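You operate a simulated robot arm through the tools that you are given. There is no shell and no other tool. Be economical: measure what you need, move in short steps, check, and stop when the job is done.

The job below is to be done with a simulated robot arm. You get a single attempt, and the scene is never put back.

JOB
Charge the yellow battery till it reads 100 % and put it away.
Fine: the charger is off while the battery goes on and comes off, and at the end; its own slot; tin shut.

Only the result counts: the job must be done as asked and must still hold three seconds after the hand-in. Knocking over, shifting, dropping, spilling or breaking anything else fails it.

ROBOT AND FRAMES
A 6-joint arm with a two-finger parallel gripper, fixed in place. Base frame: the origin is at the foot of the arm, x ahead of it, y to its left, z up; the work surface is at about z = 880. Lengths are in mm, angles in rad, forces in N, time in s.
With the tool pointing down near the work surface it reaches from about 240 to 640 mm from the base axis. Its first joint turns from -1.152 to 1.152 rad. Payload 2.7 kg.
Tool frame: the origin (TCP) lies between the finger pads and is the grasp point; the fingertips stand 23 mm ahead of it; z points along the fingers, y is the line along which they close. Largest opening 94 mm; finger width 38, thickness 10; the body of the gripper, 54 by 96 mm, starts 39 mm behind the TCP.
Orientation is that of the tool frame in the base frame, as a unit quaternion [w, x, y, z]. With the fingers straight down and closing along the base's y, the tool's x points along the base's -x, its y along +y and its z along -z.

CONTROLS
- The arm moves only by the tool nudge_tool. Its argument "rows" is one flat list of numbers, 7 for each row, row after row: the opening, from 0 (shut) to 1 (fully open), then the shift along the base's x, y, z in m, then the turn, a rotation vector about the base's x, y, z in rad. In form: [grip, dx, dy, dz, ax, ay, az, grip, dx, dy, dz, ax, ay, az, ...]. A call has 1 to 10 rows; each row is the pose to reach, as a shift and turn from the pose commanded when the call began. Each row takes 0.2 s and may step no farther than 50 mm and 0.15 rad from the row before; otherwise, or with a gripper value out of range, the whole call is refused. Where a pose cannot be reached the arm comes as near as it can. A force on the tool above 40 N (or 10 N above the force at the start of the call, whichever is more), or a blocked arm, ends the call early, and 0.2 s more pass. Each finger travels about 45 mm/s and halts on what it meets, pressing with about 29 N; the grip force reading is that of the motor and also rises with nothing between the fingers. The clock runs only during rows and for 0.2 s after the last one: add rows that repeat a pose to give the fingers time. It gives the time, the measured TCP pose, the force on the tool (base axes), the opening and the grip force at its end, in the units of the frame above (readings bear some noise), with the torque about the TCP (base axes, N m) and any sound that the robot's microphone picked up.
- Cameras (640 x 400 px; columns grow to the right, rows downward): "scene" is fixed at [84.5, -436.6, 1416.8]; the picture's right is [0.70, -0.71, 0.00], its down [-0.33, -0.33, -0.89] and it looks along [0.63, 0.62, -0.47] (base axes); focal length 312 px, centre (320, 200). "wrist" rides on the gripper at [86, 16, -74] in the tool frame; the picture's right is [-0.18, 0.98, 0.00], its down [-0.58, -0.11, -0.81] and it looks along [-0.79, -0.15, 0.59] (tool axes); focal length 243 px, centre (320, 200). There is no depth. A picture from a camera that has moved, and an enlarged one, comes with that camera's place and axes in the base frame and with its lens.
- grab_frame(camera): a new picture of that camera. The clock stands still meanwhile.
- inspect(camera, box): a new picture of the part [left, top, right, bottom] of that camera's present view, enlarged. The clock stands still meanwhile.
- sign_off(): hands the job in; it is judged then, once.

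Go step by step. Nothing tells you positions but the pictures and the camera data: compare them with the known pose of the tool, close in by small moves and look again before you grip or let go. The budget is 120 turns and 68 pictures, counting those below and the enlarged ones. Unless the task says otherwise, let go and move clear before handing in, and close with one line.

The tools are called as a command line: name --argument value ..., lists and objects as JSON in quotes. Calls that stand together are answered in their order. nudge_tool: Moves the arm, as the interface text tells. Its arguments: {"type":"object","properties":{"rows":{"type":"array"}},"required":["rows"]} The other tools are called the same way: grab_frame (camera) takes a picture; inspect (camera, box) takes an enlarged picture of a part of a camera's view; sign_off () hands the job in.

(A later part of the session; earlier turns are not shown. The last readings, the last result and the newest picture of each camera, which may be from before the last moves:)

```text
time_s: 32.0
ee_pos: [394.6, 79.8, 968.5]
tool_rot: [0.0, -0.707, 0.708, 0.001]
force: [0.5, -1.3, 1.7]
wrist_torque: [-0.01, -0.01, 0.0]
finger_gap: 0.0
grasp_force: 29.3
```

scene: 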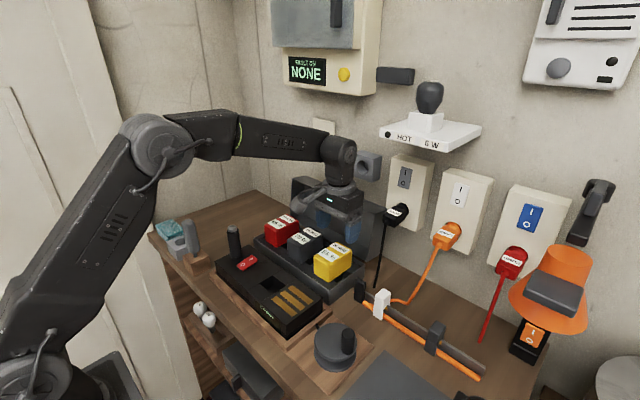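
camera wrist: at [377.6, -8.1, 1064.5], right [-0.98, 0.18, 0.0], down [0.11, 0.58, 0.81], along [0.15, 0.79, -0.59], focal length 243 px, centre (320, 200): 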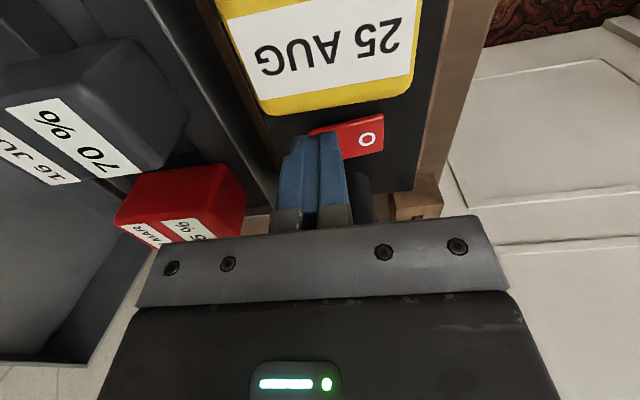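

nudge_tool --rows '[0, 0, 0, -0.002, 0, 0, 0, 0, 0, 0, -0.004, 0, 0, 0, 0, 0, 0, -0.005, 0, 0, 0]'

inspect --camera "scene" --box '[210, 215, 330, 315]'

```text
time_s: 32.8
ee_pos: [395.5, 80.0, 964.4]
tool_rot: [-0.003, 0.707, -0.707, 0.001]
force: [-8.0, 4.6, 28.2]
wrist_torque: [0.13, 0.47, 0.0]
finger_gap: 0.0
grasp_force: 29.3
```

```text
4.00 times, centred on (270, 265) of scene
camera zoom: at [83.9, -436.5, 1416.8], right [0.7, -0.71, 0.0], down [-0.33, -0.33, -0.89], along [0.63, 0.62, -0.46], focal length 1247 px, centre (520, -60)
```

zoom: 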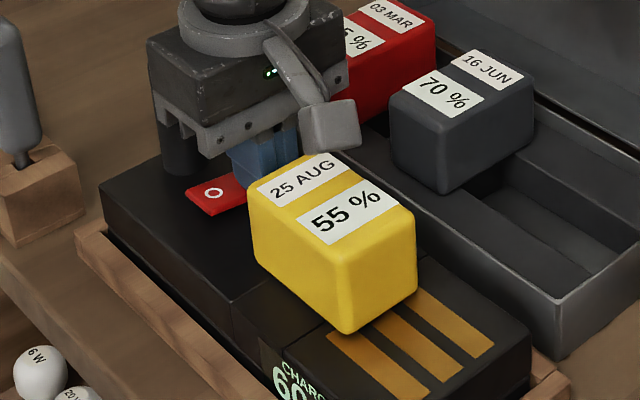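

The display now shows "60…" — charging. I'll lift off, move over the "O" end, and watch the display.

nudge_tool --rows '[0, 0, 0, 0.015, 0, 0, 0, 0, -0.018, 0, 0.02, 0, 0, 0, 0, -0.035, 0, 0.02, 0, 0, 0]'

inspect --camera "scene" --box '[210, 225, 330, 325]'

```text
time_s: 33.6
ee_pos: [359.3, 78.7, 984.2]
tool_rot: [0.0, -0.706, 0.708, 0.0]
force: [0.1, 0.1, -0.7]
wrist_torque: [0.0, 0.0, 0.01]
finger_gap: 0.1
grasp_force: 28.6
```

```text
4.00 times, centred on (270, 275) of scene
camera zoom: at [84.5, -436.6, 1416.8], right [0.7, -0.71, 0.0], down [-0.33, -0.33, -0.89], along [0.63, 0.62, -0.47], focal length 1247 px, centre (520, -100)
```

zoom: 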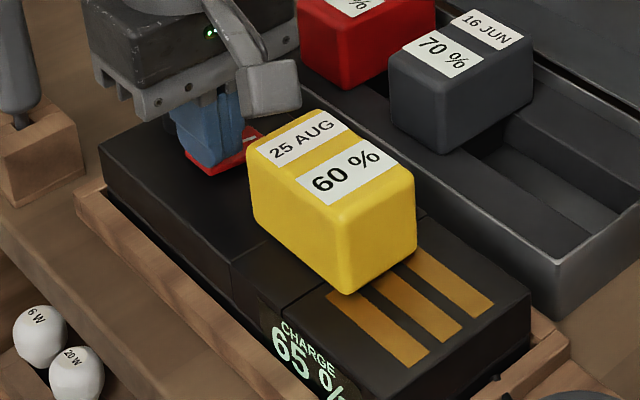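

Charging: the display reads 65 %. Waiting 2 s.

nudge_tool --rows '[0, 0, 0, 0, 0, 0, 0, 0, 0, 0, 0, 0, 0, 0, 0, 0, 0, 0, 0, 0, 0, 0, 0, 0, 0, 0, 0, 0, 0, 0, 0, 0, 0, 0, 0, 0, 0, 0, 0, 0, 0, 0, 0, 0, 0, 0, 0, 0, 0]'

inspect --camera "scene" --box '[210, 225, 330, 325]'

```text
time_s: 35.2
ee_pos: [359.4, 80.4, 983.4]
tool_rot: [0.001, 0.707, -0.707, 0.0]
force: [0.8, 0.0, -0.3]
wrist_torque: [0.0, 0.01, 0.0]
finger_gap: 0.2
grasp_force: 29.0
```

```text
4.00 times, centred on (270, 275) of scene
camera zoom: at [84.5, -436.6, 1416.8], right [0.7, -0.71, 0.0], down [-0.33, -0.33, -0.89], along [0.63, 0.62, -0.47], focal length 1247 px, centre (520, -100)
```

zoom: 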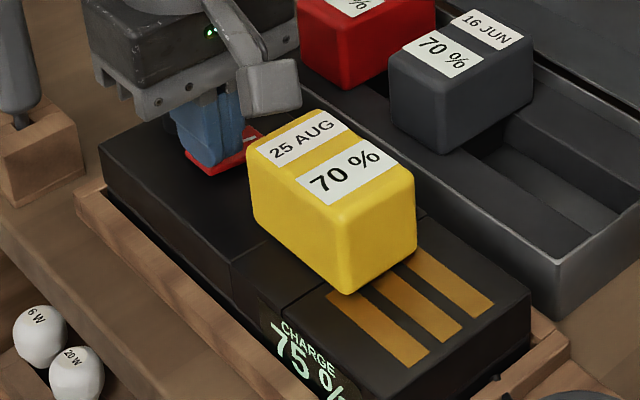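

About 6 %/s. Waiting about 3.6 s more.

nudge_tool --rows '[0, 0, 0, 0, 0, 0, 0, 0, 0, 0, 0, 0, 0, 0, 0, 0, 0, 0, 0, 0, 0, 0, 0, 0, 0, 0, 0, 0, 0, 0, 0, 0, 0, 0, 0, 0, 0, 0, 0, 0, 0, 0, 0, 0, 0, 0, 0, 0, 0, 0, 0, 0, 0, 0, 0, 0]'

nudge_tool --rows '[0, 0, 0, 0, 0, 0, 0, 0, 0, 0, 0, 0, 0, 0, 0, 0, 0, 0, 0, 0, 0, 0, 0, 0, 0, 0, 0, 0, 0, 0, 0, 0, 0, 0, 0, 0, 0, 0, 0, 0, 0, 0, 0, 0, 0, 0, 0, 0, 0]'

inspect --camera "scene" --box '[210, 225, 330, 325]'

```text
time_s: 37.0
ee_pos: [359.1, 77.8, 983.3]
tool_rot: [0.0, -0.707, 0.707, 0.0]
force: [-0.6, -0.7, 0.2]
wrist_torque: [-0.02, 0.03, 0.05]
finger_gap: 0.0
grasp_force: 29.0
```

```text
time_s: 38.6
ee_pos: [359.7, 78.0, 983.1]
tool_rot: [0.0, -0.707, 0.707, 0.0]
force: [0.3, -0.6, -0.3]
wrist_torque: [-0.02, 0.02, 0.0]
finger_gap: 0.1
grasp_force: 29.2
```

```text
4.00 times, centred on (270, 275) of scene
camera zoom: at [84.5, -436.6, 1416.8], right [0.7, -0.71, 0.0], down [-0.33, -0.33, -0.89], along [0.63, 0.62, -0.47], focal length 1247 px, centre (520, -100)
```

zoom: 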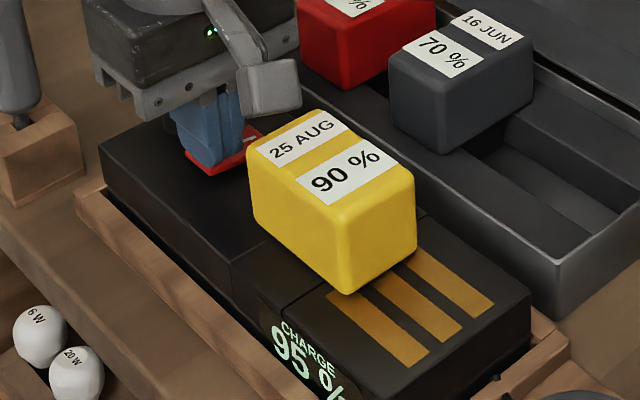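

The battery label reads 90 %. Waiting another 1.6 s.

nudge_tool --rows '[0, 0, 0, 0, 0, 0, 0, 0, 0, 0, 0, 0, 0, 0, 0, 0, 0, 0, 0, 0, 0, 0, 0, 0, 0, 0, 0, 0, 0, 0, 0, 0, 0, 0, 0, 0, 0, 0, 0, 0, 0, 0, 0, 0, 0, 0, 0, 0, 0]'

inspect --camera "scene" --box '[210, 225, 330, 325]'

```text
time_s: 40.2
ee_pos: [358.2, 79.0, 983.3]
tool_rot: [0.0, 0.707, -0.707, 0.0]
force: [0.4, 0.2, -0.5]
wrist_torque: [0.02, 0.0, 0.01]
finger_gap: 0.2
grasp_force: 29.6
```

```text
4.00 times, centred on (270, 275) of scene
camera zoom: at [84.5, -436.6, 1416.8], right [0.7, -0.71, 0.0], down [-0.33, -0.33, -0.89], along [0.63, 0.62, -0.47], focal length 1247 px, centre (520, -100)
```

zoom: 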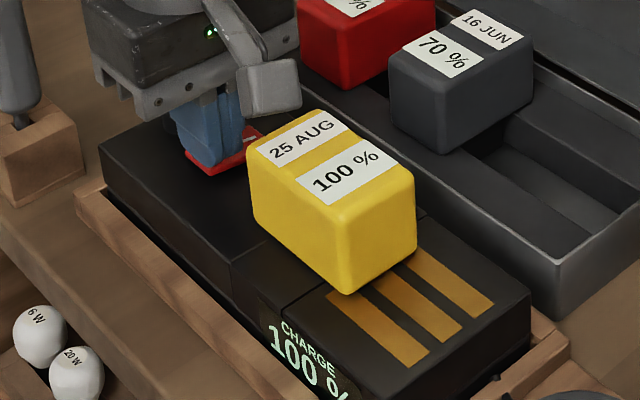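

Battery and display read 100 %. Now pressing the "O" end.

nudge_tool --rows '[0, 0, 0, -0.008, 0, 0, 0, 0, 0, 0, -0.014, 0, 0, 0, 0, 0, 0, -0.018, 0, 0, 0, 0, 0, 0, -0.0205, 0, 0, 0, 0, 0, 0, -0.0205, 0, 0, 0]'

inspect --camera "scene" --box '[210, 225, 330, 325]'

```text
time_s: 41.4
ee_pos: [359.4, 79.0, 965.3]
tool_rot: [0.002, -0.707, 0.707, -0.001]
force: [-6.3, -5.9, 26.8]
wrist_torque: [0.11, -0.12, 0.04]
finger_gap: 0.2
grasp_force: 28.8
```

```text
4.00 times, centred on (270, 275) of scene
camera zoom: at [84.0, -436.8, 1416.7], right [0.7, -0.71, 0.0], down [-0.33, -0.33, -0.89], along [0.63, 0.62, -0.46], focal length 1247 px, centre (520, -100)
```

zoom: 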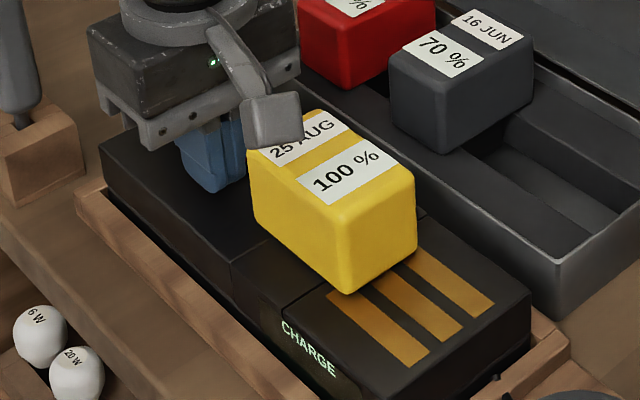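

The number is gone; the charger is off. Lifting and going back above the battery with the gripper open.

nudge_tool --rows '[0, 0, 0, 0.03, 0, 0, 0, 0, 0, 0, 0.07, 0, 0, 0, 0.2, 0, 0, 0.1115, 0, 0, 0, 0.5, 0.008, -0.03, 0.1115, 0, 0, 0, 0.75, 0.016, -0.06, 0.1115, 0, 0, 0, 0.78, 0.022, -0.079, 0.1115, 0, 0, 0, 0.78, 0.022, -0.079, 0.1115, 0, 0, 0]'

grab_frame --camera "wrist"

inspect --camera "scene" --box '[210, 215, 330, 315]'

```text
time_s: 43.0
ee_pos: [381.8, 2.5, 1076.7]
tool_rot: [0.0, -0.707, 0.707, 0.0]
force: [-0.1, 0.0, -0.1]
wrist_torque: [-0.01, -0.03, -0.03]
finger_gap: 73.1
grasp_force: 0.1
```

```text
21 pictures are left
camera wrist: at [365.9, -83.8, 1152.9], right [-0.98, 0.18, 0.0], down [0.11, 0.58, 0.81], along [0.15, 0.79, -0.59], focal length 243 px, centre (320, 200)
```

wrist: 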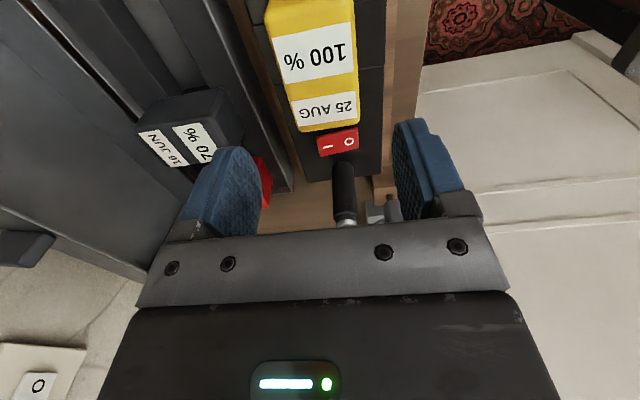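

```text
4.00 times, centred on (270, 265) of scene
camera zoom: at [84.5, -436.6, 1416.8], right [0.7, -0.71, 0.0], down [-0.33, -0.33, -0.89], along [0.63, 0.62, -0.47], focal length 1247 px, centre (520, -60)
```

zoom: 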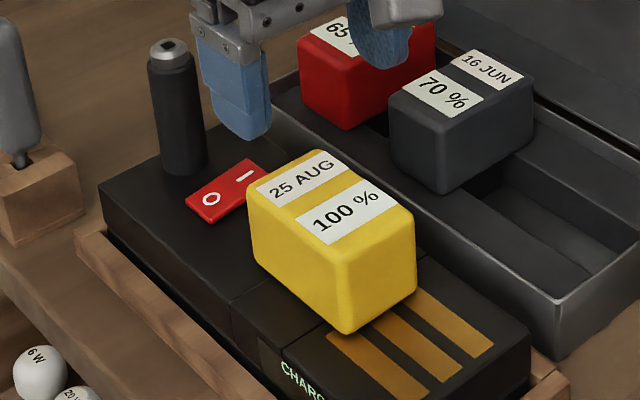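

The rocker is off and the battery is in place. Regrasping at the release pose and lifting.

nudge_tool --rows '[0.78, 0, 0, -0.04, 0, 0, 0, 0.78, 0, 0, -0.08, 0, 0, 0, 0.78, 0, 0, -0.109, 0, 0, 0, 0.6, 0, 0, -0.109, 0, 0, 0, 0.45, 0, 0, -0.109, 0, 0, 0, 0.4, 0, 0, -0.109, 0, 0, 0, 0.4, 0, 0, -0.109, 0, 0, 0]'

nudge_tool --rows '[0.4, 0, 0, 0.015, 0, 0, 0, 0.4, 0, 0, 0.04, 0, 0, 0, 0.4, 0, 0, 0.08, 0, 0, 0, 0.4, 0, 0, 0.12, 0, 0, 0, 0.4, 0, 0, 0.15, 0, 0, 0]'

```text
time_s: 44.6
ee_pos: [382.4, 0.8, 962.6]
tool_rot: [0.0, 0.707, -0.707, 0.0]
force: [-0.3, 0.2, 0.8]
wrist_torque: [0.05, -0.01, -0.02]
finger_gap: 51.9
grasp_force: 28.8
```

```text
time_s: 45.8
ee_pos: [382.5, 3.7, 1113.2]
tool_rot: [0.001, 0.708, -0.707, -0.001]
force: [0.0, -0.1, -3.1]
wrist_torque: [0.03, 0.0, 0.0]
finger_gap: 52.1
grasp_force: 28.8
```

Lifted with the foot clear. Rotating back by -90°, then moving over the tin slot.

nudge_tool --rows '[0.4, 0, 0, 0, 0, 0, -0.14, 0.4, 0, -0.01, 0, 0, 0, -0.28, 0.4, 0.01, -0.02, 0, 0, 0, -0.42, 0.4, 0.02, -0.03, 0, 0, 0, -0.56, 0.4, 0.03, -0.04, 0, 0, 0, -0.7, 0.4, 0.04, -0.049, 0, 0, 0, -0.8, 0.4, 0.04, -0.049, 0, 0, 0, -0.8]'

nudge_tool --rows '[0.4, 0.02, 0, 0, 0, 0, -0.13, 0.4, 0.04, 0, 0, 0, 0, -0.26, 0.4, 0.06, 0, 0, 0, 0, -0.39, 0.4, 0.08, 0, 0, 0, 0, -0.52, 0.4, 0.09, 0, 0, 0, 0, -0.65, 0.4, 0.1, 0, 0, 0, 0, -0.7708, 0.4, 0.105, 0, 0, 0, 0, -0.7708, 0.4, 0.105, 0, 0, 0, 0, -0.7708]'

grab_frame --camera "wrist"

inspect --camera "scene" --box '[250, 150, 400, 300]'

```text
time_s: 47.4
ee_pos: [420.1, -48.5, 1115.6]
tool_rot: [0.0, -0.374, 0.927, 0.0]
force: [-0.1, 0.9, -1.9]
wrist_torque: [0.0, 0.04, -0.03]
finger_gap: 51.9
grasp_force: 28.9
```

```text
time_s: 49.2
ee_pos: [526.5, -47.9, 1115.0]
tool_rot: [0.0, 0.0, 1.0, 0.0]
force: [1.1, -0.3, -2.6]
wrist_torque: [0.0, 0.03, -0.04]
finger_gap: 51.9
grasp_force: 28.9
```

```text
19 pictures are left
camera wrist: at [439.6, -32.0, 1191.3], right [0.19, 0.98, 0.0], down [0.58, -0.11, 0.81], along [0.79, -0.15, -0.59], focal length 243 px, centre (320, 200)
```

wrist: 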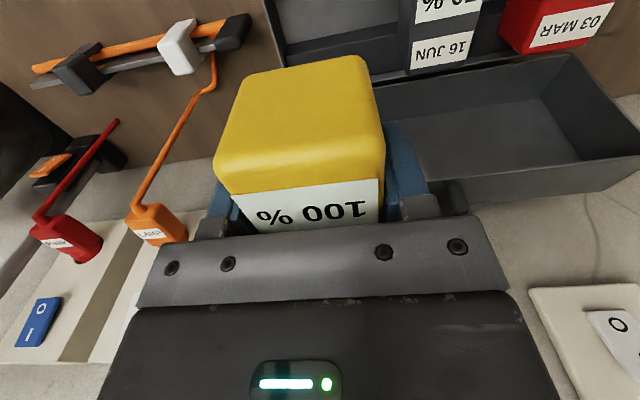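

```text
2.67 times, centred on (325, 225) of scene
camera zoom: at [84.6, -436.6, 1416.8], right [0.7, -0.71, 0.0], down [-0.33, -0.33, -0.89], along [0.63, 0.62, -0.47], focal length 831 px, centre (307, 133)
```

zoom: 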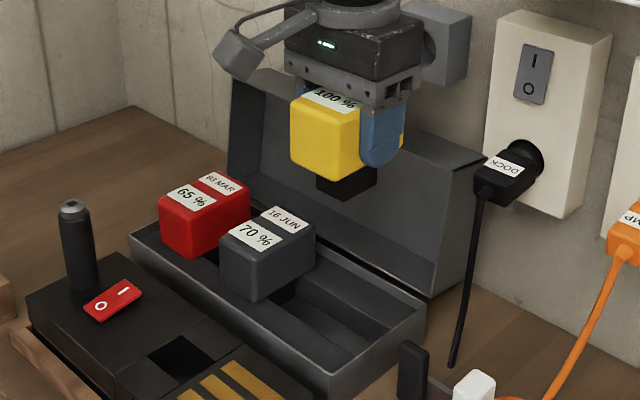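

The battery is in its old orientation over its slot. Descending toward the original pose, then slowly.

nudge_tool --rows '[0.4, 0, 0, -0.04, 0, 0, 0, 0.4, 0, 0, -0.08, 0, 0, 0, 0.4, 0, 0, -0.115, 0, 0, 0, 0.4, 0, 0, -0.135, 0, 0, 0, 0.4, 0, 0, -0.135, 0, 0, 0]'

inspect --camera "scene" --box '[270, 200, 380, 300]'

```text
time_s: 50.4
ee_pos: [525.3, -49.2, 980.8]
tool_rot: [0.001, 0.0, 1.0, 0.0]
force: [-0.4, -0.3, -3.3]
wrist_torque: [0.0, -0.03, -0.02]
finger_gap: 51.8
grasp_force: 28.9
```

```text
4.00 times, centred on (325, 250) of scene
camera zoom: at [84.5, -436.6, 1416.8], right [0.7, -0.71, 0.0], down [-0.33, -0.33, -0.89], along [0.63, 0.62, -0.47], focal length 1247 px, centre (300, 0)
```

zoom: 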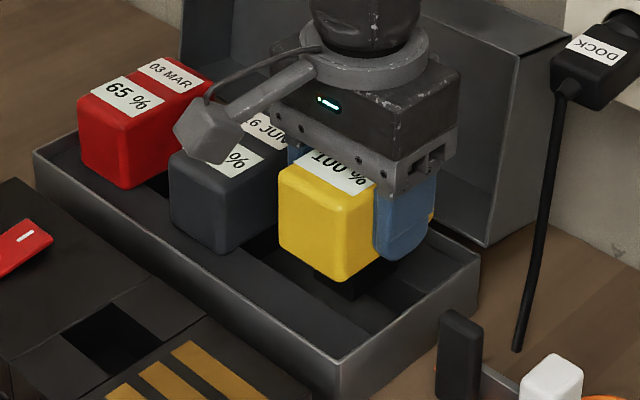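

Aligned. Lowering in small steps.

nudge_tool --rows '[0.4, 0.001, 0.0005, -0.004, 0, 0, 0, 0.4, 0.001, 0.0005, -0.008, 0, 0, 0, 0.4, 0.001, 0.0005, -0.012, 0, 0, 0, 0.4, 0.001, 0.0005, -0.016, 0, 0, 0, 0.4, 0.001, 0.0005, -0.02, 0, 0, 0, 0.4, 0.001, 0.0005, -0.02, 0, 0, 0]'

nudge_tool --rows '[0.4, 0, 0, -0.004, 0, 0, 0, 0.4, 0, 0, -0.008, 0, 0, 0, 0.4, 0, 0, -0.012, 0, 0, 0, 0.4, 0, 0, -0.014, 0, 0, 0, 0.4, 0, 0, -0.014, 0, 0, 0]'

```text
time_s: 51.8
ee_pos: [527.1, -47.7, 959.6]
tool_rot: [0.0, 0.001, 1.0, 0.0]
force: [-0.8, 1.2, -2.7]
wrist_torque: [0.01, 0.0, 0.03]
finger_gap: 51.9
grasp_force: 29.4
```

```text
time_s: 53.0
ee_pos: [527.2, -47.0, 947.3]
tool_rot: [-0.001, 0.0, 1.0, 0.0]
force: [0.3, -0.8, -3.4]
wrist_torque: [-0.02, -0.02, -0.01]
finger_gap: 51.7
grasp_force: 28.3
```

nudge_tool --rows '[0.4, 0, 0, -0.0015, 0, 0, 0, 0.4, 0, 0, -0.003, 0, 0, 0, 0.4, 0, 0, -0.003, 0, 0, 0]'

nudge_tool --rows '[0.4, 0, 0, -0.001, 0, 0, 0, 0.4, 0, 0, -0.002, 0, 0, 0, 0.4, 0, 0, -0.002, 0, 0, 0]'

```text
time_s: 53.8
ee_pos: [526.8, -46.9, 945.2]
tool_rot: [0.0, -0.001, 1.0, 0.0]
force: [-0.2, -0.1, -3.3]
wrist_torque: [-0.04, 0.01, 0.02]
finger_gap: 52.2
grasp_force: 28.8
```

```text
time_s: 54.6
ee_pos: [527.5, -46.3, 941.1]
tool_rot: [0.001, 0.001, 1.0, 0.0]
force: [-0.2, 0.5, -0.6]
wrist_torque: [0.05, 0.13, 0.03]
finger_gap: 52.4
grasp_force: 28.9
```

Contact begins. One more mm, then open slightly and lift.

nudge_tool --rows '[0.4, 0, 0, -0.001, 0, 0, 0, 0.5, 0, 0, -0.001, 0, 0, 0, 0.65, 0, 0, -0.001, 0, 0, 0, 0.65, 0, 0, 0, 0, 0, 0, 0.65, 0, 0, 0.03, 0, 0, 0, 0.65, 0, 0, 0.07, 0, 0, 0, 0.65, 0, 0, 0.11, 0, 0, 0, 0.65, 0, 0, 0.11, 0, 0, 0]'

grab_frame --camera "scene"

grab_frame --camera "wrist"

```text
time_s: 56.4
ee_pos: [525.6, -51.1, 1051.9]
tool_rot: [0.0, 0.0, 1.0, 0.0]
force: [-0.5, 1.0, 0.1]
wrist_torque: [-0.02, 0.02, 0.0]
finger_gap: 61.1
grasp_force: 0.1
```

```text
16 pictures are left
```

scene: 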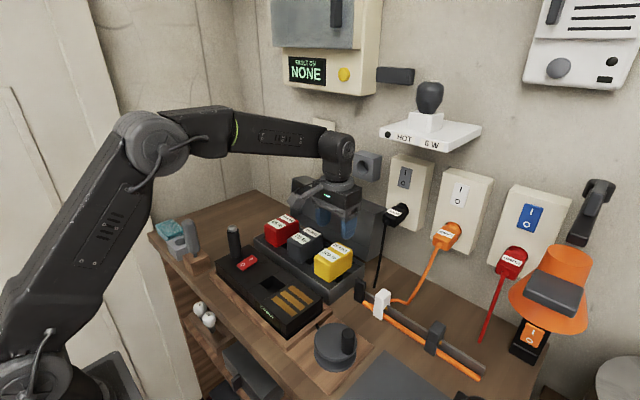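

```text
15 pictures are left
camera wrist: at [439.2, -33.1, 1128.0], right [0.18, 0.98, 0.0], down [0.58, -0.11, 0.81], along [0.79, -0.15, -0.59], focal length 243 px, centre (320, 200)
```

wrist: 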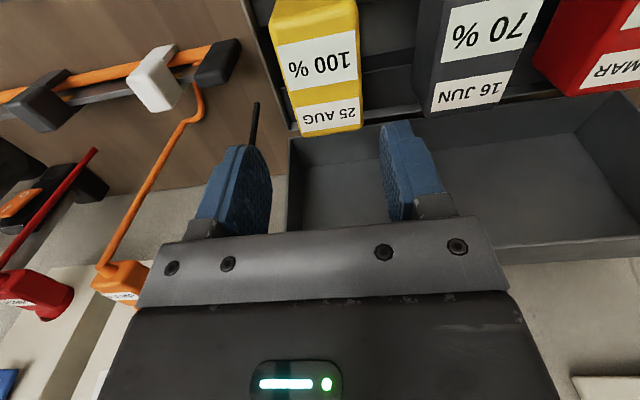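

The battery is back in its slot reading 100 %. Next, shut the lid: I'll back off and look at the lid and its tab.

nudge_tool --rows '[0.65, -0.03, 0.01, 0.035, 0, 0, 0, 0.65, -0.06, 0.02, 0.07, 0, 0, 0, 0.65, -0.09, 0.03, 0.1, 0, 0, 0, 0.9, -0.12, 0.04, 0.13, 0, 0, 0, 1, -0.13, 0.04, 0.15, 0, 0, 0, 1, -0.13, 0.04, 0.15, 0, 0, 0]'

inspect --camera "wrist" --box '[180, 0, 480, 240]'

inspect --camera "scene" --box '[260, 160, 400, 300]'

```text
time_s: 57.8
ee_pos: [395.6, -5.9, 1204.0]
tool_rot: [0.0, 0.0, 1.0, 0.0]
force: [0.1, 0.4, -0.8]
wrist_torque: [0.0, -0.01, 0.0]
finger_gap: 94.0
grasp_force: 0.0
```

```text
1.67 times, centred on (330, 120) of wrist
camera zoom: at [308.4, 10.5, 1279.3], right [0.18, 0.98, 0.0], down [0.58, -0.11, 0.81], along [0.79, -0.15, -0.59], focal length 404 px, centre (303, 333)
```

zoom: 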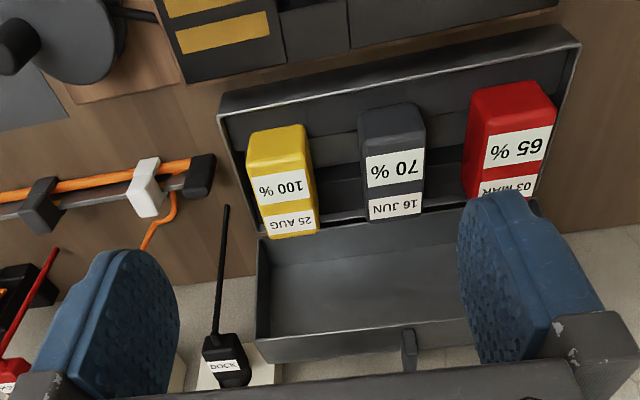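

```text
2.86 times, centred on (330, 230) of scene
camera zoom: at [84.5, -436.6, 1416.8], right [0.7, -0.71, 0.0], down [-0.33, -0.33, -0.89], along [0.63, 0.62, -0.47], focal length 890 px, centre (291, 114)
```

zoom: 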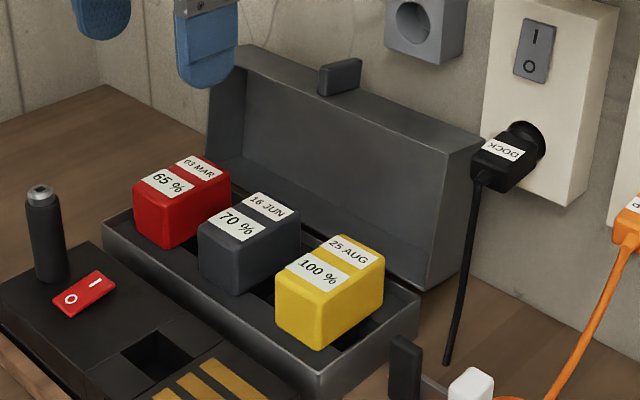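

The lid leans slightly past vertical with its tab near (643, 50, 1063); the hinge is about (593, 917). I'll move in front of the tab, tilting forward for reach, and look.

nudge_tool --rows '[0.8, 0.035, 0.01, -0.01, 0, -0.08, 0, 0.6, 0.07, 0.02, -0.02, 0, -0.16, 0, 0.5, 0.105, 0.03, -0.03, 0, -0.24, 0, 0.5, 0.14, 0.043, -0.04, 0, -0.32, 0, 0.5, 0.164, 0.056, -0.05, 0, -0.4, 0, 0.5, 0.164, 0.056, -0.05, 0, -0.4, 0]'

grab_frame --camera "wrist"

grab_frame --camera "scene"

```text
time_s: 59.2
ee_pos: [560.3, 50.4, 1154.7]
tool_rot: [0.199, 0.0, 0.98, -0.001]
force: [-0.4, 0.4, 0.8]
wrist_torque: [0.03, -0.03, 0.01]
finger_gap: 47.2
grasp_force: 0.0
```

```text
12 pictures are left
camera wrist: at [451.0, 65.6, 1191.1], right [0.17, 0.98, 0.07], down [0.22, -0.11, 0.97], along [0.96, -0.15, -0.23], focal length 243 px, centre (320, 200)
```

wrist: 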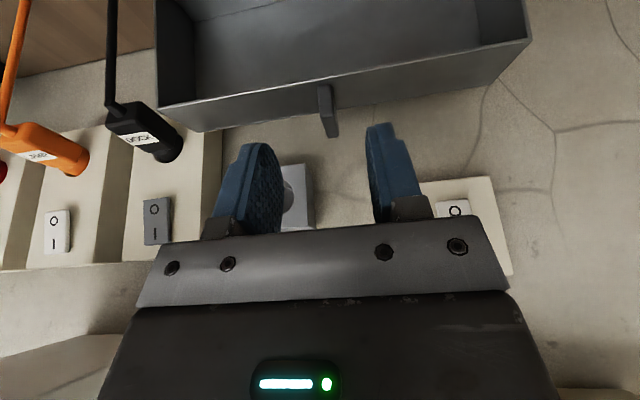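

```text
11 pictures are left
```

scene: 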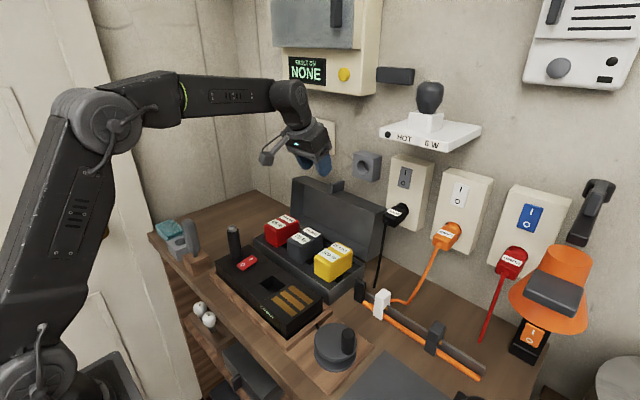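

The tab is ~12 mm thick at y≈49.5. I'll move the open fingers around it from above.

nudge_tool --rows '[0.4, 0.035, -0.0005, -0.015, 0, 0, 0, 0.4, 0.075, -0.0005, -0.03, 0, 0, 0, 0.4, 0.075, -0.0005, -0.055, 0, 0, 0, 0.4, 0.075, -0.0005, -0.07, 0, 0, 0, 0.4, 0.075, -0.0005, -0.07, 0, 0, 0]'

inspect --camera "wrist" --box '[220, 0, 440, 220]'

inspect --camera "scene" --box '[270, 130, 390, 250]'

```text
time_s: 60.4
ee_pos: [636.3, 46.4, 1084.3]
tool_rot: [0.199, 0.0, 0.98, 0.0]
force: [-0.6, 0.0, -0.1]
wrist_torque: [-0.01, 0.0, -0.02]
finger_gap: 37.6
grasp_force: 0.1
```

```text
1.82 times, centred on (330, 110) of wrist
camera zoom: at [527.3, 63.2, 1121.1], right [0.17, 0.98, 0.07], down [0.22, -0.11, 0.97], along [0.96, -0.15, -0.24], focal length 441 px, centre (302, 364)
```

zoom: 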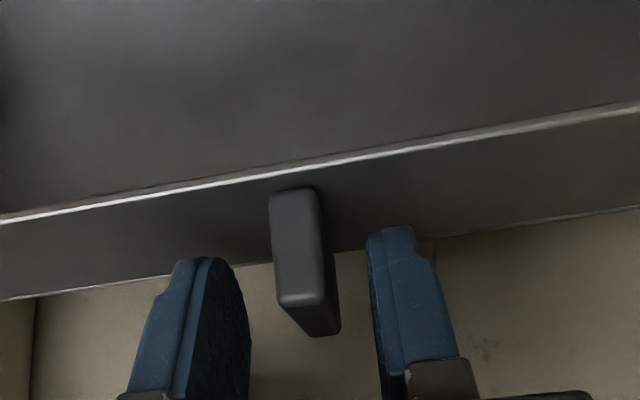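

```text
3.33 times, centred on (330, 190) of scene
camera zoom: at [84.5, -436.6, 1416.8], right [0.7, -0.71, 0.0], down [-0.33, -0.33, -0.89], along [0.63, 0.62, -0.47], focal length 1039 px, centre (287, 233)
```

zoom: 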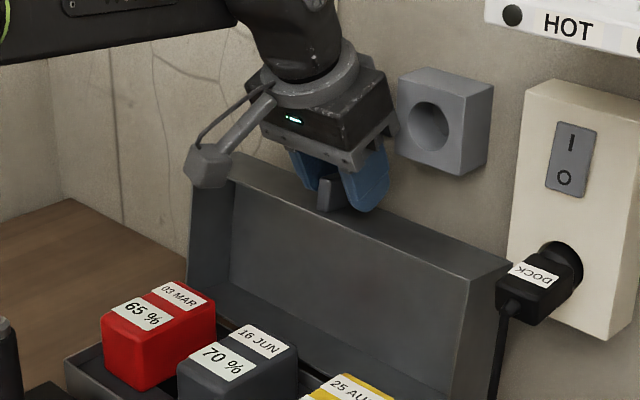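

The fingers straddle the tab. Closing on it.

nudge_tool --rows '[0.3, 0, 0, 0, 0, 0, 0, 0.2, 0, 0, 0, 0, 0, 0, 0.1, 0, 0, 0, 0, 0, 0, 0.1, 0, 0, 0, 0, 0, 0, 0.1, 0, 0, 0, 0, 0, 0]'

```text
time_s: 61.6
ee_pos: [636.0, 47.2, 1084.8]
tool_rot: [0.2, -0.001, 0.98, 0.0]
force: [1.3, 8.0, 1.1]
wrist_torque: [0.08, -0.09, -0.16]
finger_gap: 13.0
grasp_force: 4.3
```

One finger touched first; nudging +y slightly and closing fully.

nudge_tool --rows '[0.1, 0, 0.001, 0, 0, 0, 0, 0.08, 0, 0.0015, 0, 0, 0, 0, 0.05, 0, 0.0015, 0, 0, 0, 0]'

```text
time_s: 62.4
ee_pos: [635.8, 48.5, 1083.5]
tool_rot: [0.201, 0.002, 0.98, 0.0]
force: [-0.5, -3.1, 7.5]
wrist_torque: [0.12, 0.55, -0.79]
finger_gap: 11.9
grasp_force: 28.7
```

Gripped at 11.9 mm. Pulling the lid along its arc, checking forces.

nudge_tool --rows '[0.05, -0.0045, 0, 0.0011, 0, 0, 0, 0.05, -0.0089, 0, 0.0021, 0, 0, 0, 0.05, -0.0134, 0, 0.003, 0, 0, 0, 0.05, -0.018, 0, 0.0038, 0, 0, 0]'

```text
time_s: 63.4
ee_pos: [619.8, 49.5, 1086.2]
tool_rot: [0.201, 0.0, 0.98, 0.0]
force: [8.4, 1.0, 8.4]
wrist_torque: [-0.01, -0.91, 0.11]
finger_gap: 11.8
grasp_force: 29.4
```

The lid follows with modest forces. Continuing, letting the tool turn partly with it.

nudge_tool --rows '[0.05, -0.007, 0, 0.0015, 0, -0.05, 0, 0.05, -0.016, 0, 0.0022, 0, -0.1, 0, 0.05, -0.025, 0, 0.0025, 0, -0.15, 0, 0.05, -0.034, 0, 0.0023, 0, -0.2, 0, 0.05, -0.043, 0, 0.0016, 0, -0.25, 0]'

grab_frame --camera "scene"

```text
time_s: 64.6
ee_pos: [575.7, 50.5, 1088.2]
tool_rot: [0.32, 0.001, 0.947, 0.0]
force: [4.6, 0.1, 5.9]
wrist_torque: [-0.1, -0.78, 0.41]
finger_gap: 12.1
grasp_force: 29.0
```

```text
8 pictures are left
```

scene: 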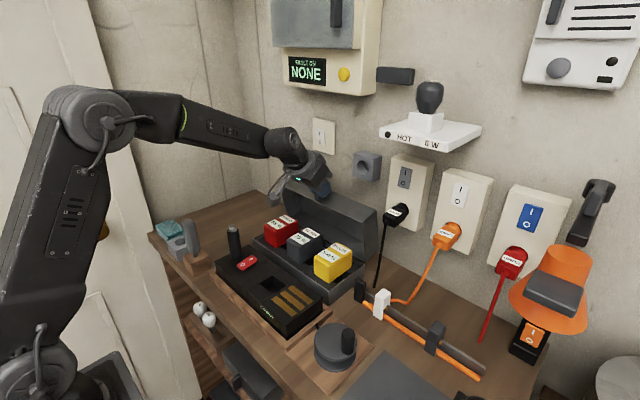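

The lid is now about vertical and the tin hasn't moved. Continuing over and down along the arc.

nudge_tool --rows '[0.05, -0.009, 0, -0.001, 0, -0.03, 0, 0.05, -0.0179, 0, -0.0025, 0, -0.06, 0, 0.05, -0.0265, 0, -0.0048, 0, -0.09, 0, 0.05, -0.0353, 0, -0.0073, 0, -0.09, 0, 0.05, -0.0438, 0, -0.0105, 0, -0.09, 0, 0.05, -0.0522, 0, -0.0138, 0, -0.09, 0]'

nudge_tool --rows '[0.05, -0.008, 0, -0.004, 0, 0, 0, 0.05, -0.0161, 0, -0.0082, 0, 0, 0, 0.05, -0.0238, 0, -0.013, 0, 0, 0, 0.05, -0.0312, 0, -0.018, 0, 0, 0]'

```text
time_s: 66.0
ee_pos: [523.8, 49.8, 1071.7]
tool_rot: [0.36, 0.001, 0.933, 0.0]
force: [7.5, -3.7, -0.9]
wrist_torque: [-0.05, -0.96, -0.01]
finger_gap: 11.9
grasp_force: 28.9
```

```text
time_s: 67.0
ee_pos: [492.2, 51.3, 1056.5]
tool_rot: [0.363, 0.0, 0.932, 0.001]
force: [0.6, 3.0, 9.7]
wrist_torque: [-0.02, -0.95, -0.07]
finger_gap: 12.0
grasp_force: 28.8
```

Smooth. Continuing down.

nudge_tool --rows '[0.05, -0.0072, 0, -0.0055, 0, 0, 0, 0.05, -0.014, 0, -0.0114, 0, 0, 0, 0.05, -0.0206, 0, -0.0176, 0, 0, 0, 0.05, -0.0268, 0, -0.0242, 0, 0, 0, 0.05, -0.0327, 0, -0.031, 0, 0, 0, 0.05, -0.0382, 0, -0.0382, 0, 0, 0]'

inspect --camera "scene" --box '[220, 150, 380, 310]'

```text
time_s: 68.4
ee_pos: [453.8, 49.1, 1017.4]
tool_rot: [0.363, -0.001, 0.932, 0.0]
force: [-19.2, 3.6, 23.9]
wrist_torque: [0.0, -1.42, 0.29]
finger_gap: 11.7
grasp_force: 29.2
```

```text
2.50 times, centred on (300, 230) of scene
camera zoom: at [83.5, -436.5, 1416.9], right [0.7, -0.71, 0.0], down [-0.33, -0.33, -0.89], along [0.63, 0.62, -0.46], focal length 779 px, centre (370, 125)
```

zoom: 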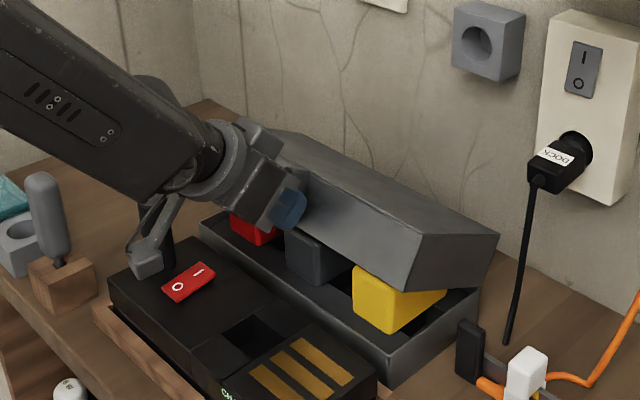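

Some radial load has built up; easing outward a few mm and re-reading.

nudge_tool --rows '[0.05, -0.0025, 0, 0.002, 0, 0, 0, 0.05, -0.0035, 0, 0.0025, 0, 0, 0, 0.05, -0.0035, 0, 0.0025, 0, 0, 0]'

```text
time_s: 69.2
ee_pos: [448.4, 49.4, 1017.9]
tool_rot: [0.358, 0.001, 0.934, 0.0]
force: [3.4, -4.7, -7.9]
wrist_torque: [0.0, 0.69, -0.22]
finger_gap: 11.9
grasp_force: 29.2
```

Load is neutral again. Continuing with a slightly larger radius.

nudge_tool --rows '[0.05, -0.0037, 0, -0.005, 0, 0, 0, 0.05, -0.0074, 0, -0.0099, 0, 0, 0, 0.05, -0.01, 0, -0.0137, 0, 0, 0, 0.05, -0.0125, 0, -0.0176, 0, 0, 0]'

```text
time_s: 70.2
ee_pos: [435.3, 52.8, 1004.4]
tool_rot: [0.362, 0.004, 0.932, -0.003]
force: [1.6, -10.8, 5.6]
wrist_torque: [0.43, -1.0, -0.58]
finger_gap: 11.8
grasp_force: 29.1
out of reach, approached as far as the arm can: row 4
```

The tool's tilt reaches the arm's limit; I'll reduce the tilt in place.

nudge_tool --rows '[0.05, 0, -0.001, 0.002, 0, 0.08, 0, 0.05, 0, -0.001, 0.002, 0, 0.16, 0, 0.05, 0, -0.001, 0.002, 0, 0.24, 0]'

```text
time_s: 71.0
ee_pos: [436.4, 54.8, 1007.3]
tool_rot: [0.337, 0.0, 0.942, 0.001]
force: [0.8, -3.6, 4.2]
wrist_torque: [0.25, -0.77, -0.73]
finger_gap: 11.8
grasp_force: 28.6
out of reach, approached as far as the arm can: row 2, 3
```

Stepping back up the arc slightly where the reduced tilt should be reachable.

nudge_tool --rows '[0.05, 0.004, -0.001, 0.006, 0, 0, 0, 0.05, 0.009, -0.001, 0.013, 0, 0, 0, 0.05, 0.013, -0.001, 0.018, 0, 0, 0, 0.05, 0.013, -0.001, 0.018, 0, 0, 0]'

```text
time_s: 72.0
ee_pos: [450.4, 50.8, 1023.8]
tool_rot: [0.337, -0.001, 0.942, 0.0]
force: [1.1, 5.2, -8.8]
wrist_torque: [-0.19, 0.94, 0.18]
finger_gap: 11.8
grasp_force: 28.1
```

nudge_tool --rows '[0.05, 0, 0, 0, 0, 0.1, 0, 0.05, 0, 0, 0, 0, 0.2, 0, 0.05, 0, 0, 0, 0, 0.3, 0, 0.05, 0, 0, 0, 0, 0.3, 0]'

```text
time_s: 73.0
ee_pos: [449.2, 51.2, 1024.9]
tool_rot: [0.337, -0.001, 0.942, 0.001]
force: [0.6, 5.0, -9.0]
wrist_torque: [-0.3, 0.86, 0.32]
finger_gap: 11.7
grasp_force: 28.9
out of reach, approached as far as the arm can: row 1, 2, 3, 4
```

Rotation is refused here; going further back up the arc while unwinding the tilt.

nudge_tool --rows '[0.05, 0.008, -0.0005, 0.007, 0, 0, 0, 0.05, 0.016, -0.0005, 0.0145, 0, 0.03, 0, 0.05, 0.024, -0.0005, 0.021, 0, 0.06, 0, 0.05, 0.033, -0.0005, 0.027, 0, 0.1, 0, 0.05, 0.042, -0.0005, 0.0325, 0, 0.15, 0, 0.05, 0.042, -0.0005, 0.0325, 0, 0.2, 0]'

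```text
time_s: 74.4
ee_pos: [493.8, 49.9, 1058.6]
tool_rot: [0.246, 0.0, 0.969, 0.001]
force: [5.2, -3.4, 4.5]
wrist_torque: [-0.11, -0.99, -0.02]
finger_gap: 11.8
grasp_force: 28.7
out of reach, approached as far as the arm can: row 2
```

Works here. Unwinding more tilt in place.

nudge_tool --rows '[0.05, 0, 0, 0, 0, 0.1, 0, 0.05, 0, 0, 0, 0, 0.2, 0, 0.05, 0, 0, 0, 0, 0.3, 0, 0.05, 0, 0, 0, 0, 0.4, 0]'

```text
time_s: 75.4
ee_pos: [492.5, 49.3, 1058.3]
tool_rot: [0.045, 0.0, 0.999, 0.0]
force: [-7.5, -4.4, 24.0]
wrist_torque: [-0.48, -1.14, -0.13]
finger_gap: 12.1
grasp_force: 28.8
```

Tilt is nearly zero. Easing outward, then descending the arc again.

nudge_tool --rows '[0.05, -0.002, 0, 0.002, 0, 0, 0, 0.05, -0.0095, 0, -0.003, 0, 0, 0, 0.05, -0.0165, 0, -0.0085, 0, 0, 0, 0.05, -0.0235, 0, -0.0145, 0, 0, 0, 0.05, -0.03, 0, -0.021, 0, 0, 0]'

```text
time_s: 76.6
ee_pos: [463.0, 51.0, 1036.7]
tool_rot: [0.043, 0.0, 0.999, 0.001]
force: [5.5, 3.2, 2.8]
wrist_torque: [-0.41, -0.94, 0.08]
finger_gap: 11.9
grasp_force: 29.2
```

nudge_tool --rows '[0.05, -0.006, 0, -0.0056, 0, 0, 0, 0.05, -0.0118, 0, -0.0129, 0, 0, 0, 0.05, -0.0172, 0, -0.0204, 0, 0, 0, 0.05, -0.0221, 0, -0.0283, 0, 0, 0, 0.05, -0.0267, 0, -0.0364, 0, 0, 0]'

```text
time_s: 77.8
ee_pos: [435.8, 52.5, 998.6]
tool_rot: [0.042, 0.0, 0.999, 0.001]
force: [-4.5, 2.5, 4.9]
wrist_torque: [-0.39, -0.35, -0.01]
finger_gap: 11.9
grasp_force: 27.5
```

Smooth again. Going lower, fingertips staying above the dock top (937).

nudge_tool --rows '[0.05, -0.0042, 0, -0.0083, 0, 0, 0, 0.05, -0.0079, 0, -0.0168, 0, 0, 0, 0.05, -0.0105, 0, -0.0235, 0, 0, 0]'

inspect --camera "scene" --box '[220, 150, 380, 310]'

```text
time_s: 78.6
ee_pos: [425.1, 51.2, 974.6]
tool_rot: [0.043, 0.002, 0.999, -0.001]
force: [3.2, 1.0, 1.0]
wrist_torque: [-0.23, -0.33, 0.13]
finger_gap: 12.1
grasp_force: 27.4
```

```text
2.50 times, centred on (300, 230) of scene
camera zoom: at [84.5, -436.5, 1416.8], right [0.7, -0.71, 0.0], down [-0.33, -0.33, -0.89], along [0.63, 0.62, -0.47], focal length 779 px, centre (370, 125)
```

zoom: 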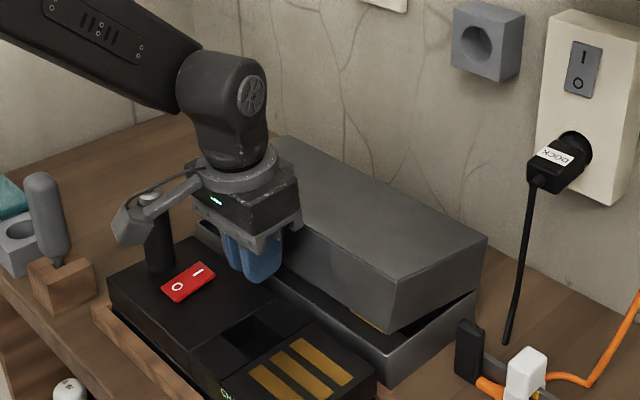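

Nearly closed. Going down a bit more, then releasing.

nudge_tool --rows '[0.05, -0.0012, 0, -0.004, 0, 0, 0, 0.05, -0.002, 0, -0.008, 0, 0, 0, 0.05, -0.002, 0, -0.008, 0, 0, 0]'

nudge_tool --rows '[0.15, 0, 0, 0, 0, 0, 0, 0.3, 0, 0, 0, 0, 0, 0, 0.4, 0, 0, 0, 0, 0, 0, 0.4, 0, 0, 0, 0, 0, 0, 0.4, 0, 0, 0.03, 0, 0, 0, 0.4, 0, 0, 0.07, 0, 0, 0, 0.4, 0, 0, 0.11, 0, 0, 0]'

inspect --camera "scene" --box '[220, 170, 380, 330]'

```text
time_s: 79.4
ee_pos: [422.4, 50.2, 968.2]
tool_rot: [0.043, 0.0, 0.999, 0.001]
force: [-2.2, 9.7, 6.2]
wrist_torque: [-0.42, -0.93, 0.34]
finger_gap: 12.0
grasp_force: 29.1
```

```text
time_s: 81.0
ee_pos: [422.5, 50.2, 1076.8]
tool_rot: [0.043, 0.0, 0.999, 0.0]
force: [-0.3, -0.4, -0.1]
wrist_torque: [0.01, -0.04, -0.03]
finger_gap: 37.7
grasp_force: 0.2
```

```text
2.50 times, centred on (300, 250) of scene
camera zoom: at [84.5, -436.6, 1416.8], right [0.7, -0.71, 0.0], down [-0.33, -0.33, -0.89], along [0.63, 0.62, -0.47], focal length 779 px, centre (370, 75)
```

zoom: 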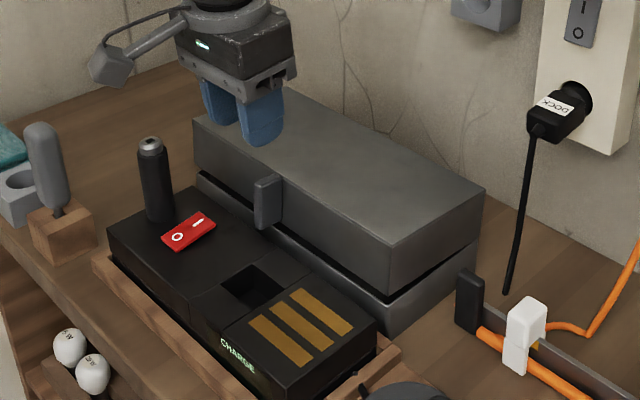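

A small gap remains, since the hinge holds by friction. I'll press down on the lid near its front with closed fingers.

nudge_tool --rows '[0.2, 0.03, 0, 0, 0, 0.04, 0, 0, 0.058, 0, 0, 0, 0.086, 0, 0, 0.058, 0, 0, 0, 0.086, 0, 0, 0.058, 0, -0.03, 0, 0.086, 0, 0, 0.058, 0, -0.06, 0, 0.086, 0, 0, 0.058, 0, -0.06, 0, 0.086, 0]'

nudge_tool --rows '[0, 0, 0, -0.004, 0, 0, 0, 0, 0, 0, -0.008, 0, 0, 0, 0, 0, 0, -0.012, 0, 0, 0, 0, 0, 0, -0.016, 0, 0, 0]'

```text
time_s: 82.4
ee_pos: [480.5, 48.3, 1017.3]
tool_rot: [0.001, 0.001, 1.0, 0.0]
force: [-1.0, 0.2, 0.2]
wrist_torque: [0.01, 0.03, 0.0]
finger_gap: 0.0
grasp_force: 29.6
```

```text
time_s: 83.4
ee_pos: [480.8, 49.7, 1008.8]
tool_rot: [0.005, 0.0, 1.0, 0.0]
force: [-1.7, -1.5, 4.6]
wrist_torque: [0.01, 0.15, -0.02]
finger_gap: 0.0
grasp_force: 28.6
stopped in row 4: the force on the tool passed its limit at 46 N (the readings are from after the stop); the commanded pose is now the measured one
```

inspect --camera "scene" --box '[260, 190, 380, 310]'

```text
3.33 times, centred on (320, 250) of scene
camera zoom: at [84.4, -436.6, 1416.8], right [0.7, -0.71, 0.0], down [-0.33, -0.33, -0.89], along [0.63, 0.62, -0.47], focal length 1039 px, centre (320, 33)
```

zoom: 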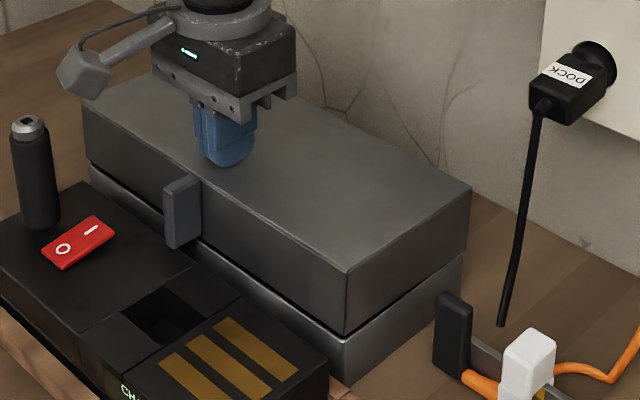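

The lid looks shut with a thin even seam. One more gentle press to confirm it's at its stop.

nudge_tool --rows '[0, 0, 0, -0.001, 0, 0, 0, 0, 0, 0, -0.002, 0, 0, 0, 0, 0, 0, -0.002, 0, 0, 0]'

nudge_tool --rows '[0, 0, 0, -0.0005, 0, 0, 0, 0, 0, 0, -0.001, 0, 0, 0, 0, 0, 0, -0.001, 0, 0, 0]'

```text
time_s: 84.2
ee_pos: [481.4, 49.5, 1007.5]
tool_rot: [0.006, 0.0, 1.0, 0.0]
force: [-9.8, 1.3, 33.0]
wrist_torque: [0.01, 0.85, 0.0]
finger_gap: 0.0
grasp_force: 28.7
```

```text
time_s: 85.0
ee_pos: [481.5, 48.6, 1008.1]
tool_rot: [0.008, 0.0, 1.0, -0.001]
force: [-8.4, 1.6, 38.8]
wrist_torque: [0.05, 0.95, 0.05]
finger_gap: 0.0
grasp_force: 29.1
```

The lid is at a firm stop. Lifting clear and checking the seam.

nudge_tool --rows '[0, 0, 0, 0.03, 0, 0, 0, 0, 0, 0, 0.07, 0, 0, 0, 0, -0.02, 0, 0.11, 0, 0, 0, 0, -0.05, 0, 0.15, 0, 0, 0, 0, -0.08, 0, 0.18, 0, 0, 0, 0.2, -0.08, 0, 0.18, 0, 0, 0, 0.2, -0.08, 0, 0.18, 0, 0, 0]'

inspect --camera "scene" --box '[300, 230, 380, 310]'

grab_frame --camera "scene"

```text
time_s: 86.6
ee_pos: [400.7, 51.7, 1184.2]
tool_rot: [0.003, 0.0, 1.0, -0.001]
force: [-0.5, -0.1, -0.4]
wrist_torque: [0.04, 0.01, -0.01]
finger_gap: 18.5
grasp_force: 0.1
```

```text
5.00 times, centred on (340, 270) of scene
camera zoom: at [84.5, -436.6, 1416.8], right [0.7, -0.71, 0.0], down [-0.33, -0.33, -0.89], along [0.63, 0.62, -0.47], focal length 1558 px, centre (220, -150)
```

zoom: 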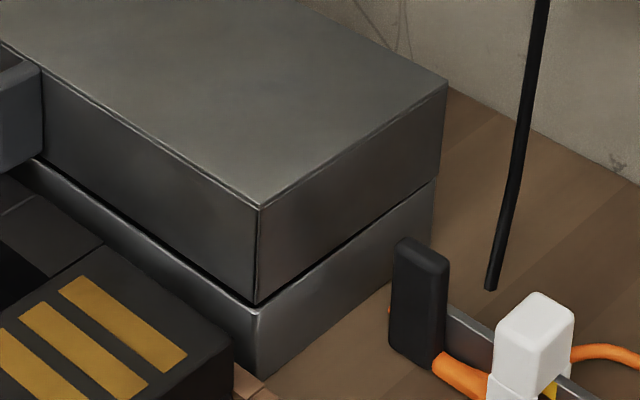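

```text
2 pictures are left
```

scene: 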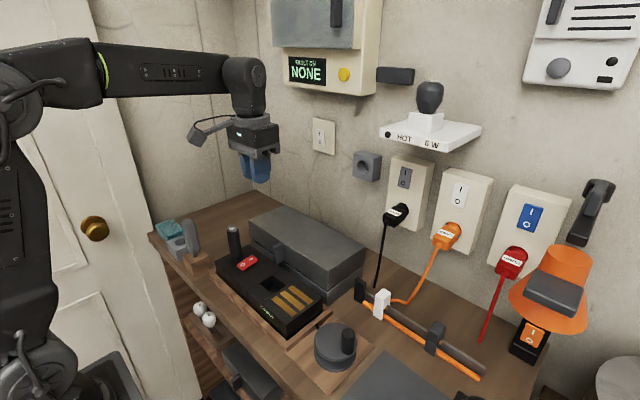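

The seam looks shut. I'll verify whether the tin stayed in place using the same crop as an earlier picture.

inspect --camera "scene" --box '[240, 200, 380, 320]'

```text
3.33 times, centred on (310, 260) of scene
camera zoom: at [84.5, -436.6, 1416.8], right [0.7, -0.71, 0.0], down [-0.33, -0.33, -0.89], along [0.63, 0.62, -0.47], focal length 1039 px, centre (353, 0)
```

zoom: 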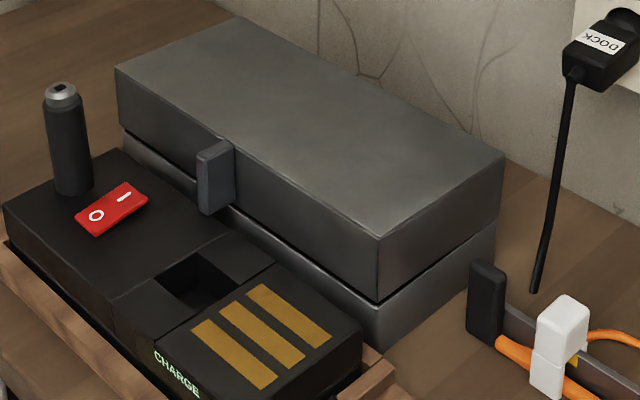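

The tin seems to have slid several mm toward -x while the lid was pulled. I'll close the fingers, come down in front of the tab above the dock, and gently push it back.

nudge_tool --rows '[0, -0.002, -0.001, -0.04, 0, 0, 0, 0, -0.004, -0.001, -0.08, 0, 0, 0, 0, -0.004, -0.001, -0.12, 0, 0, 0, 0, -0.004, -0.001, -0.16, 0, 0, 0, 0, -0.004, -0.001, -0.195, 0, 0, 0, 0, -0.004, -0.001, -0.212, 0, 0, 0, 0, -0.004, -0.001, -0.212, 0, 0, 0]'

nudge_tool --rows '[0, 0.002, 0, 0, 0, 0, 0, 0, 0.004, 0, 0, 0, 0, 0, 0, 0.006, 0, 0, 0, 0, 0]'

```text
time_s: 88.2
ee_pos: [397.3, 47.9, 971.3]
tool_rot: [0.003, 0.0, 1.0, 0.001]
force: [0.2, -0.2, -0.3]
wrist_torque: [-0.02, 0.01, 0.02]
finger_gap: 0.1
grasp_force: 28.6
```

```text
time_s: 89.0
ee_pos: [402.8, 49.9, 973.3]
tool_rot: [0.003, 0.0, 1.0, 0.0]
force: [1.1, 0.5, -0.4]
wrist_torque: [-0.02, -0.03, -0.02]
finger_gap: 0.0
grasp_force: 28.3
```

nudge_tool --rows '[0, 0.002, 0, 0, 0, 0, 0, 0, 0.004, 0, 0, 0, 0, 0, 0, 0.004, 0, 0, 0, 0, 0]'

nudge_tool --rows '[0, 0.002, 0, 0, 0, 0, 0, 0, 0.003, 0, 0, 0, 0, 0, 0, 0.003, 0, 0, 0, 0, 0]'

```text
time_s: 89.8
ee_pos: [407.0, 49.1, 972.4]
tool_rot: [0.003, 0.0, 1.0, -0.001]
force: [-7.9, 1.2, 2.0]
wrist_torque: [0.03, 0.0, 0.04]
finger_gap: 0.1
grasp_force: 28.7
```

```text
time_s: 90.6
ee_pos: [410.1, 49.1, 972.8]
tool_rot: [0.004, 0.0, 1.0, -0.001]
force: [-8.0, -0.9, 1.7]
wrist_torque: [0.0, 0.03, 0.02]
finger_gap: 0.0
grasp_force: 29.1
```

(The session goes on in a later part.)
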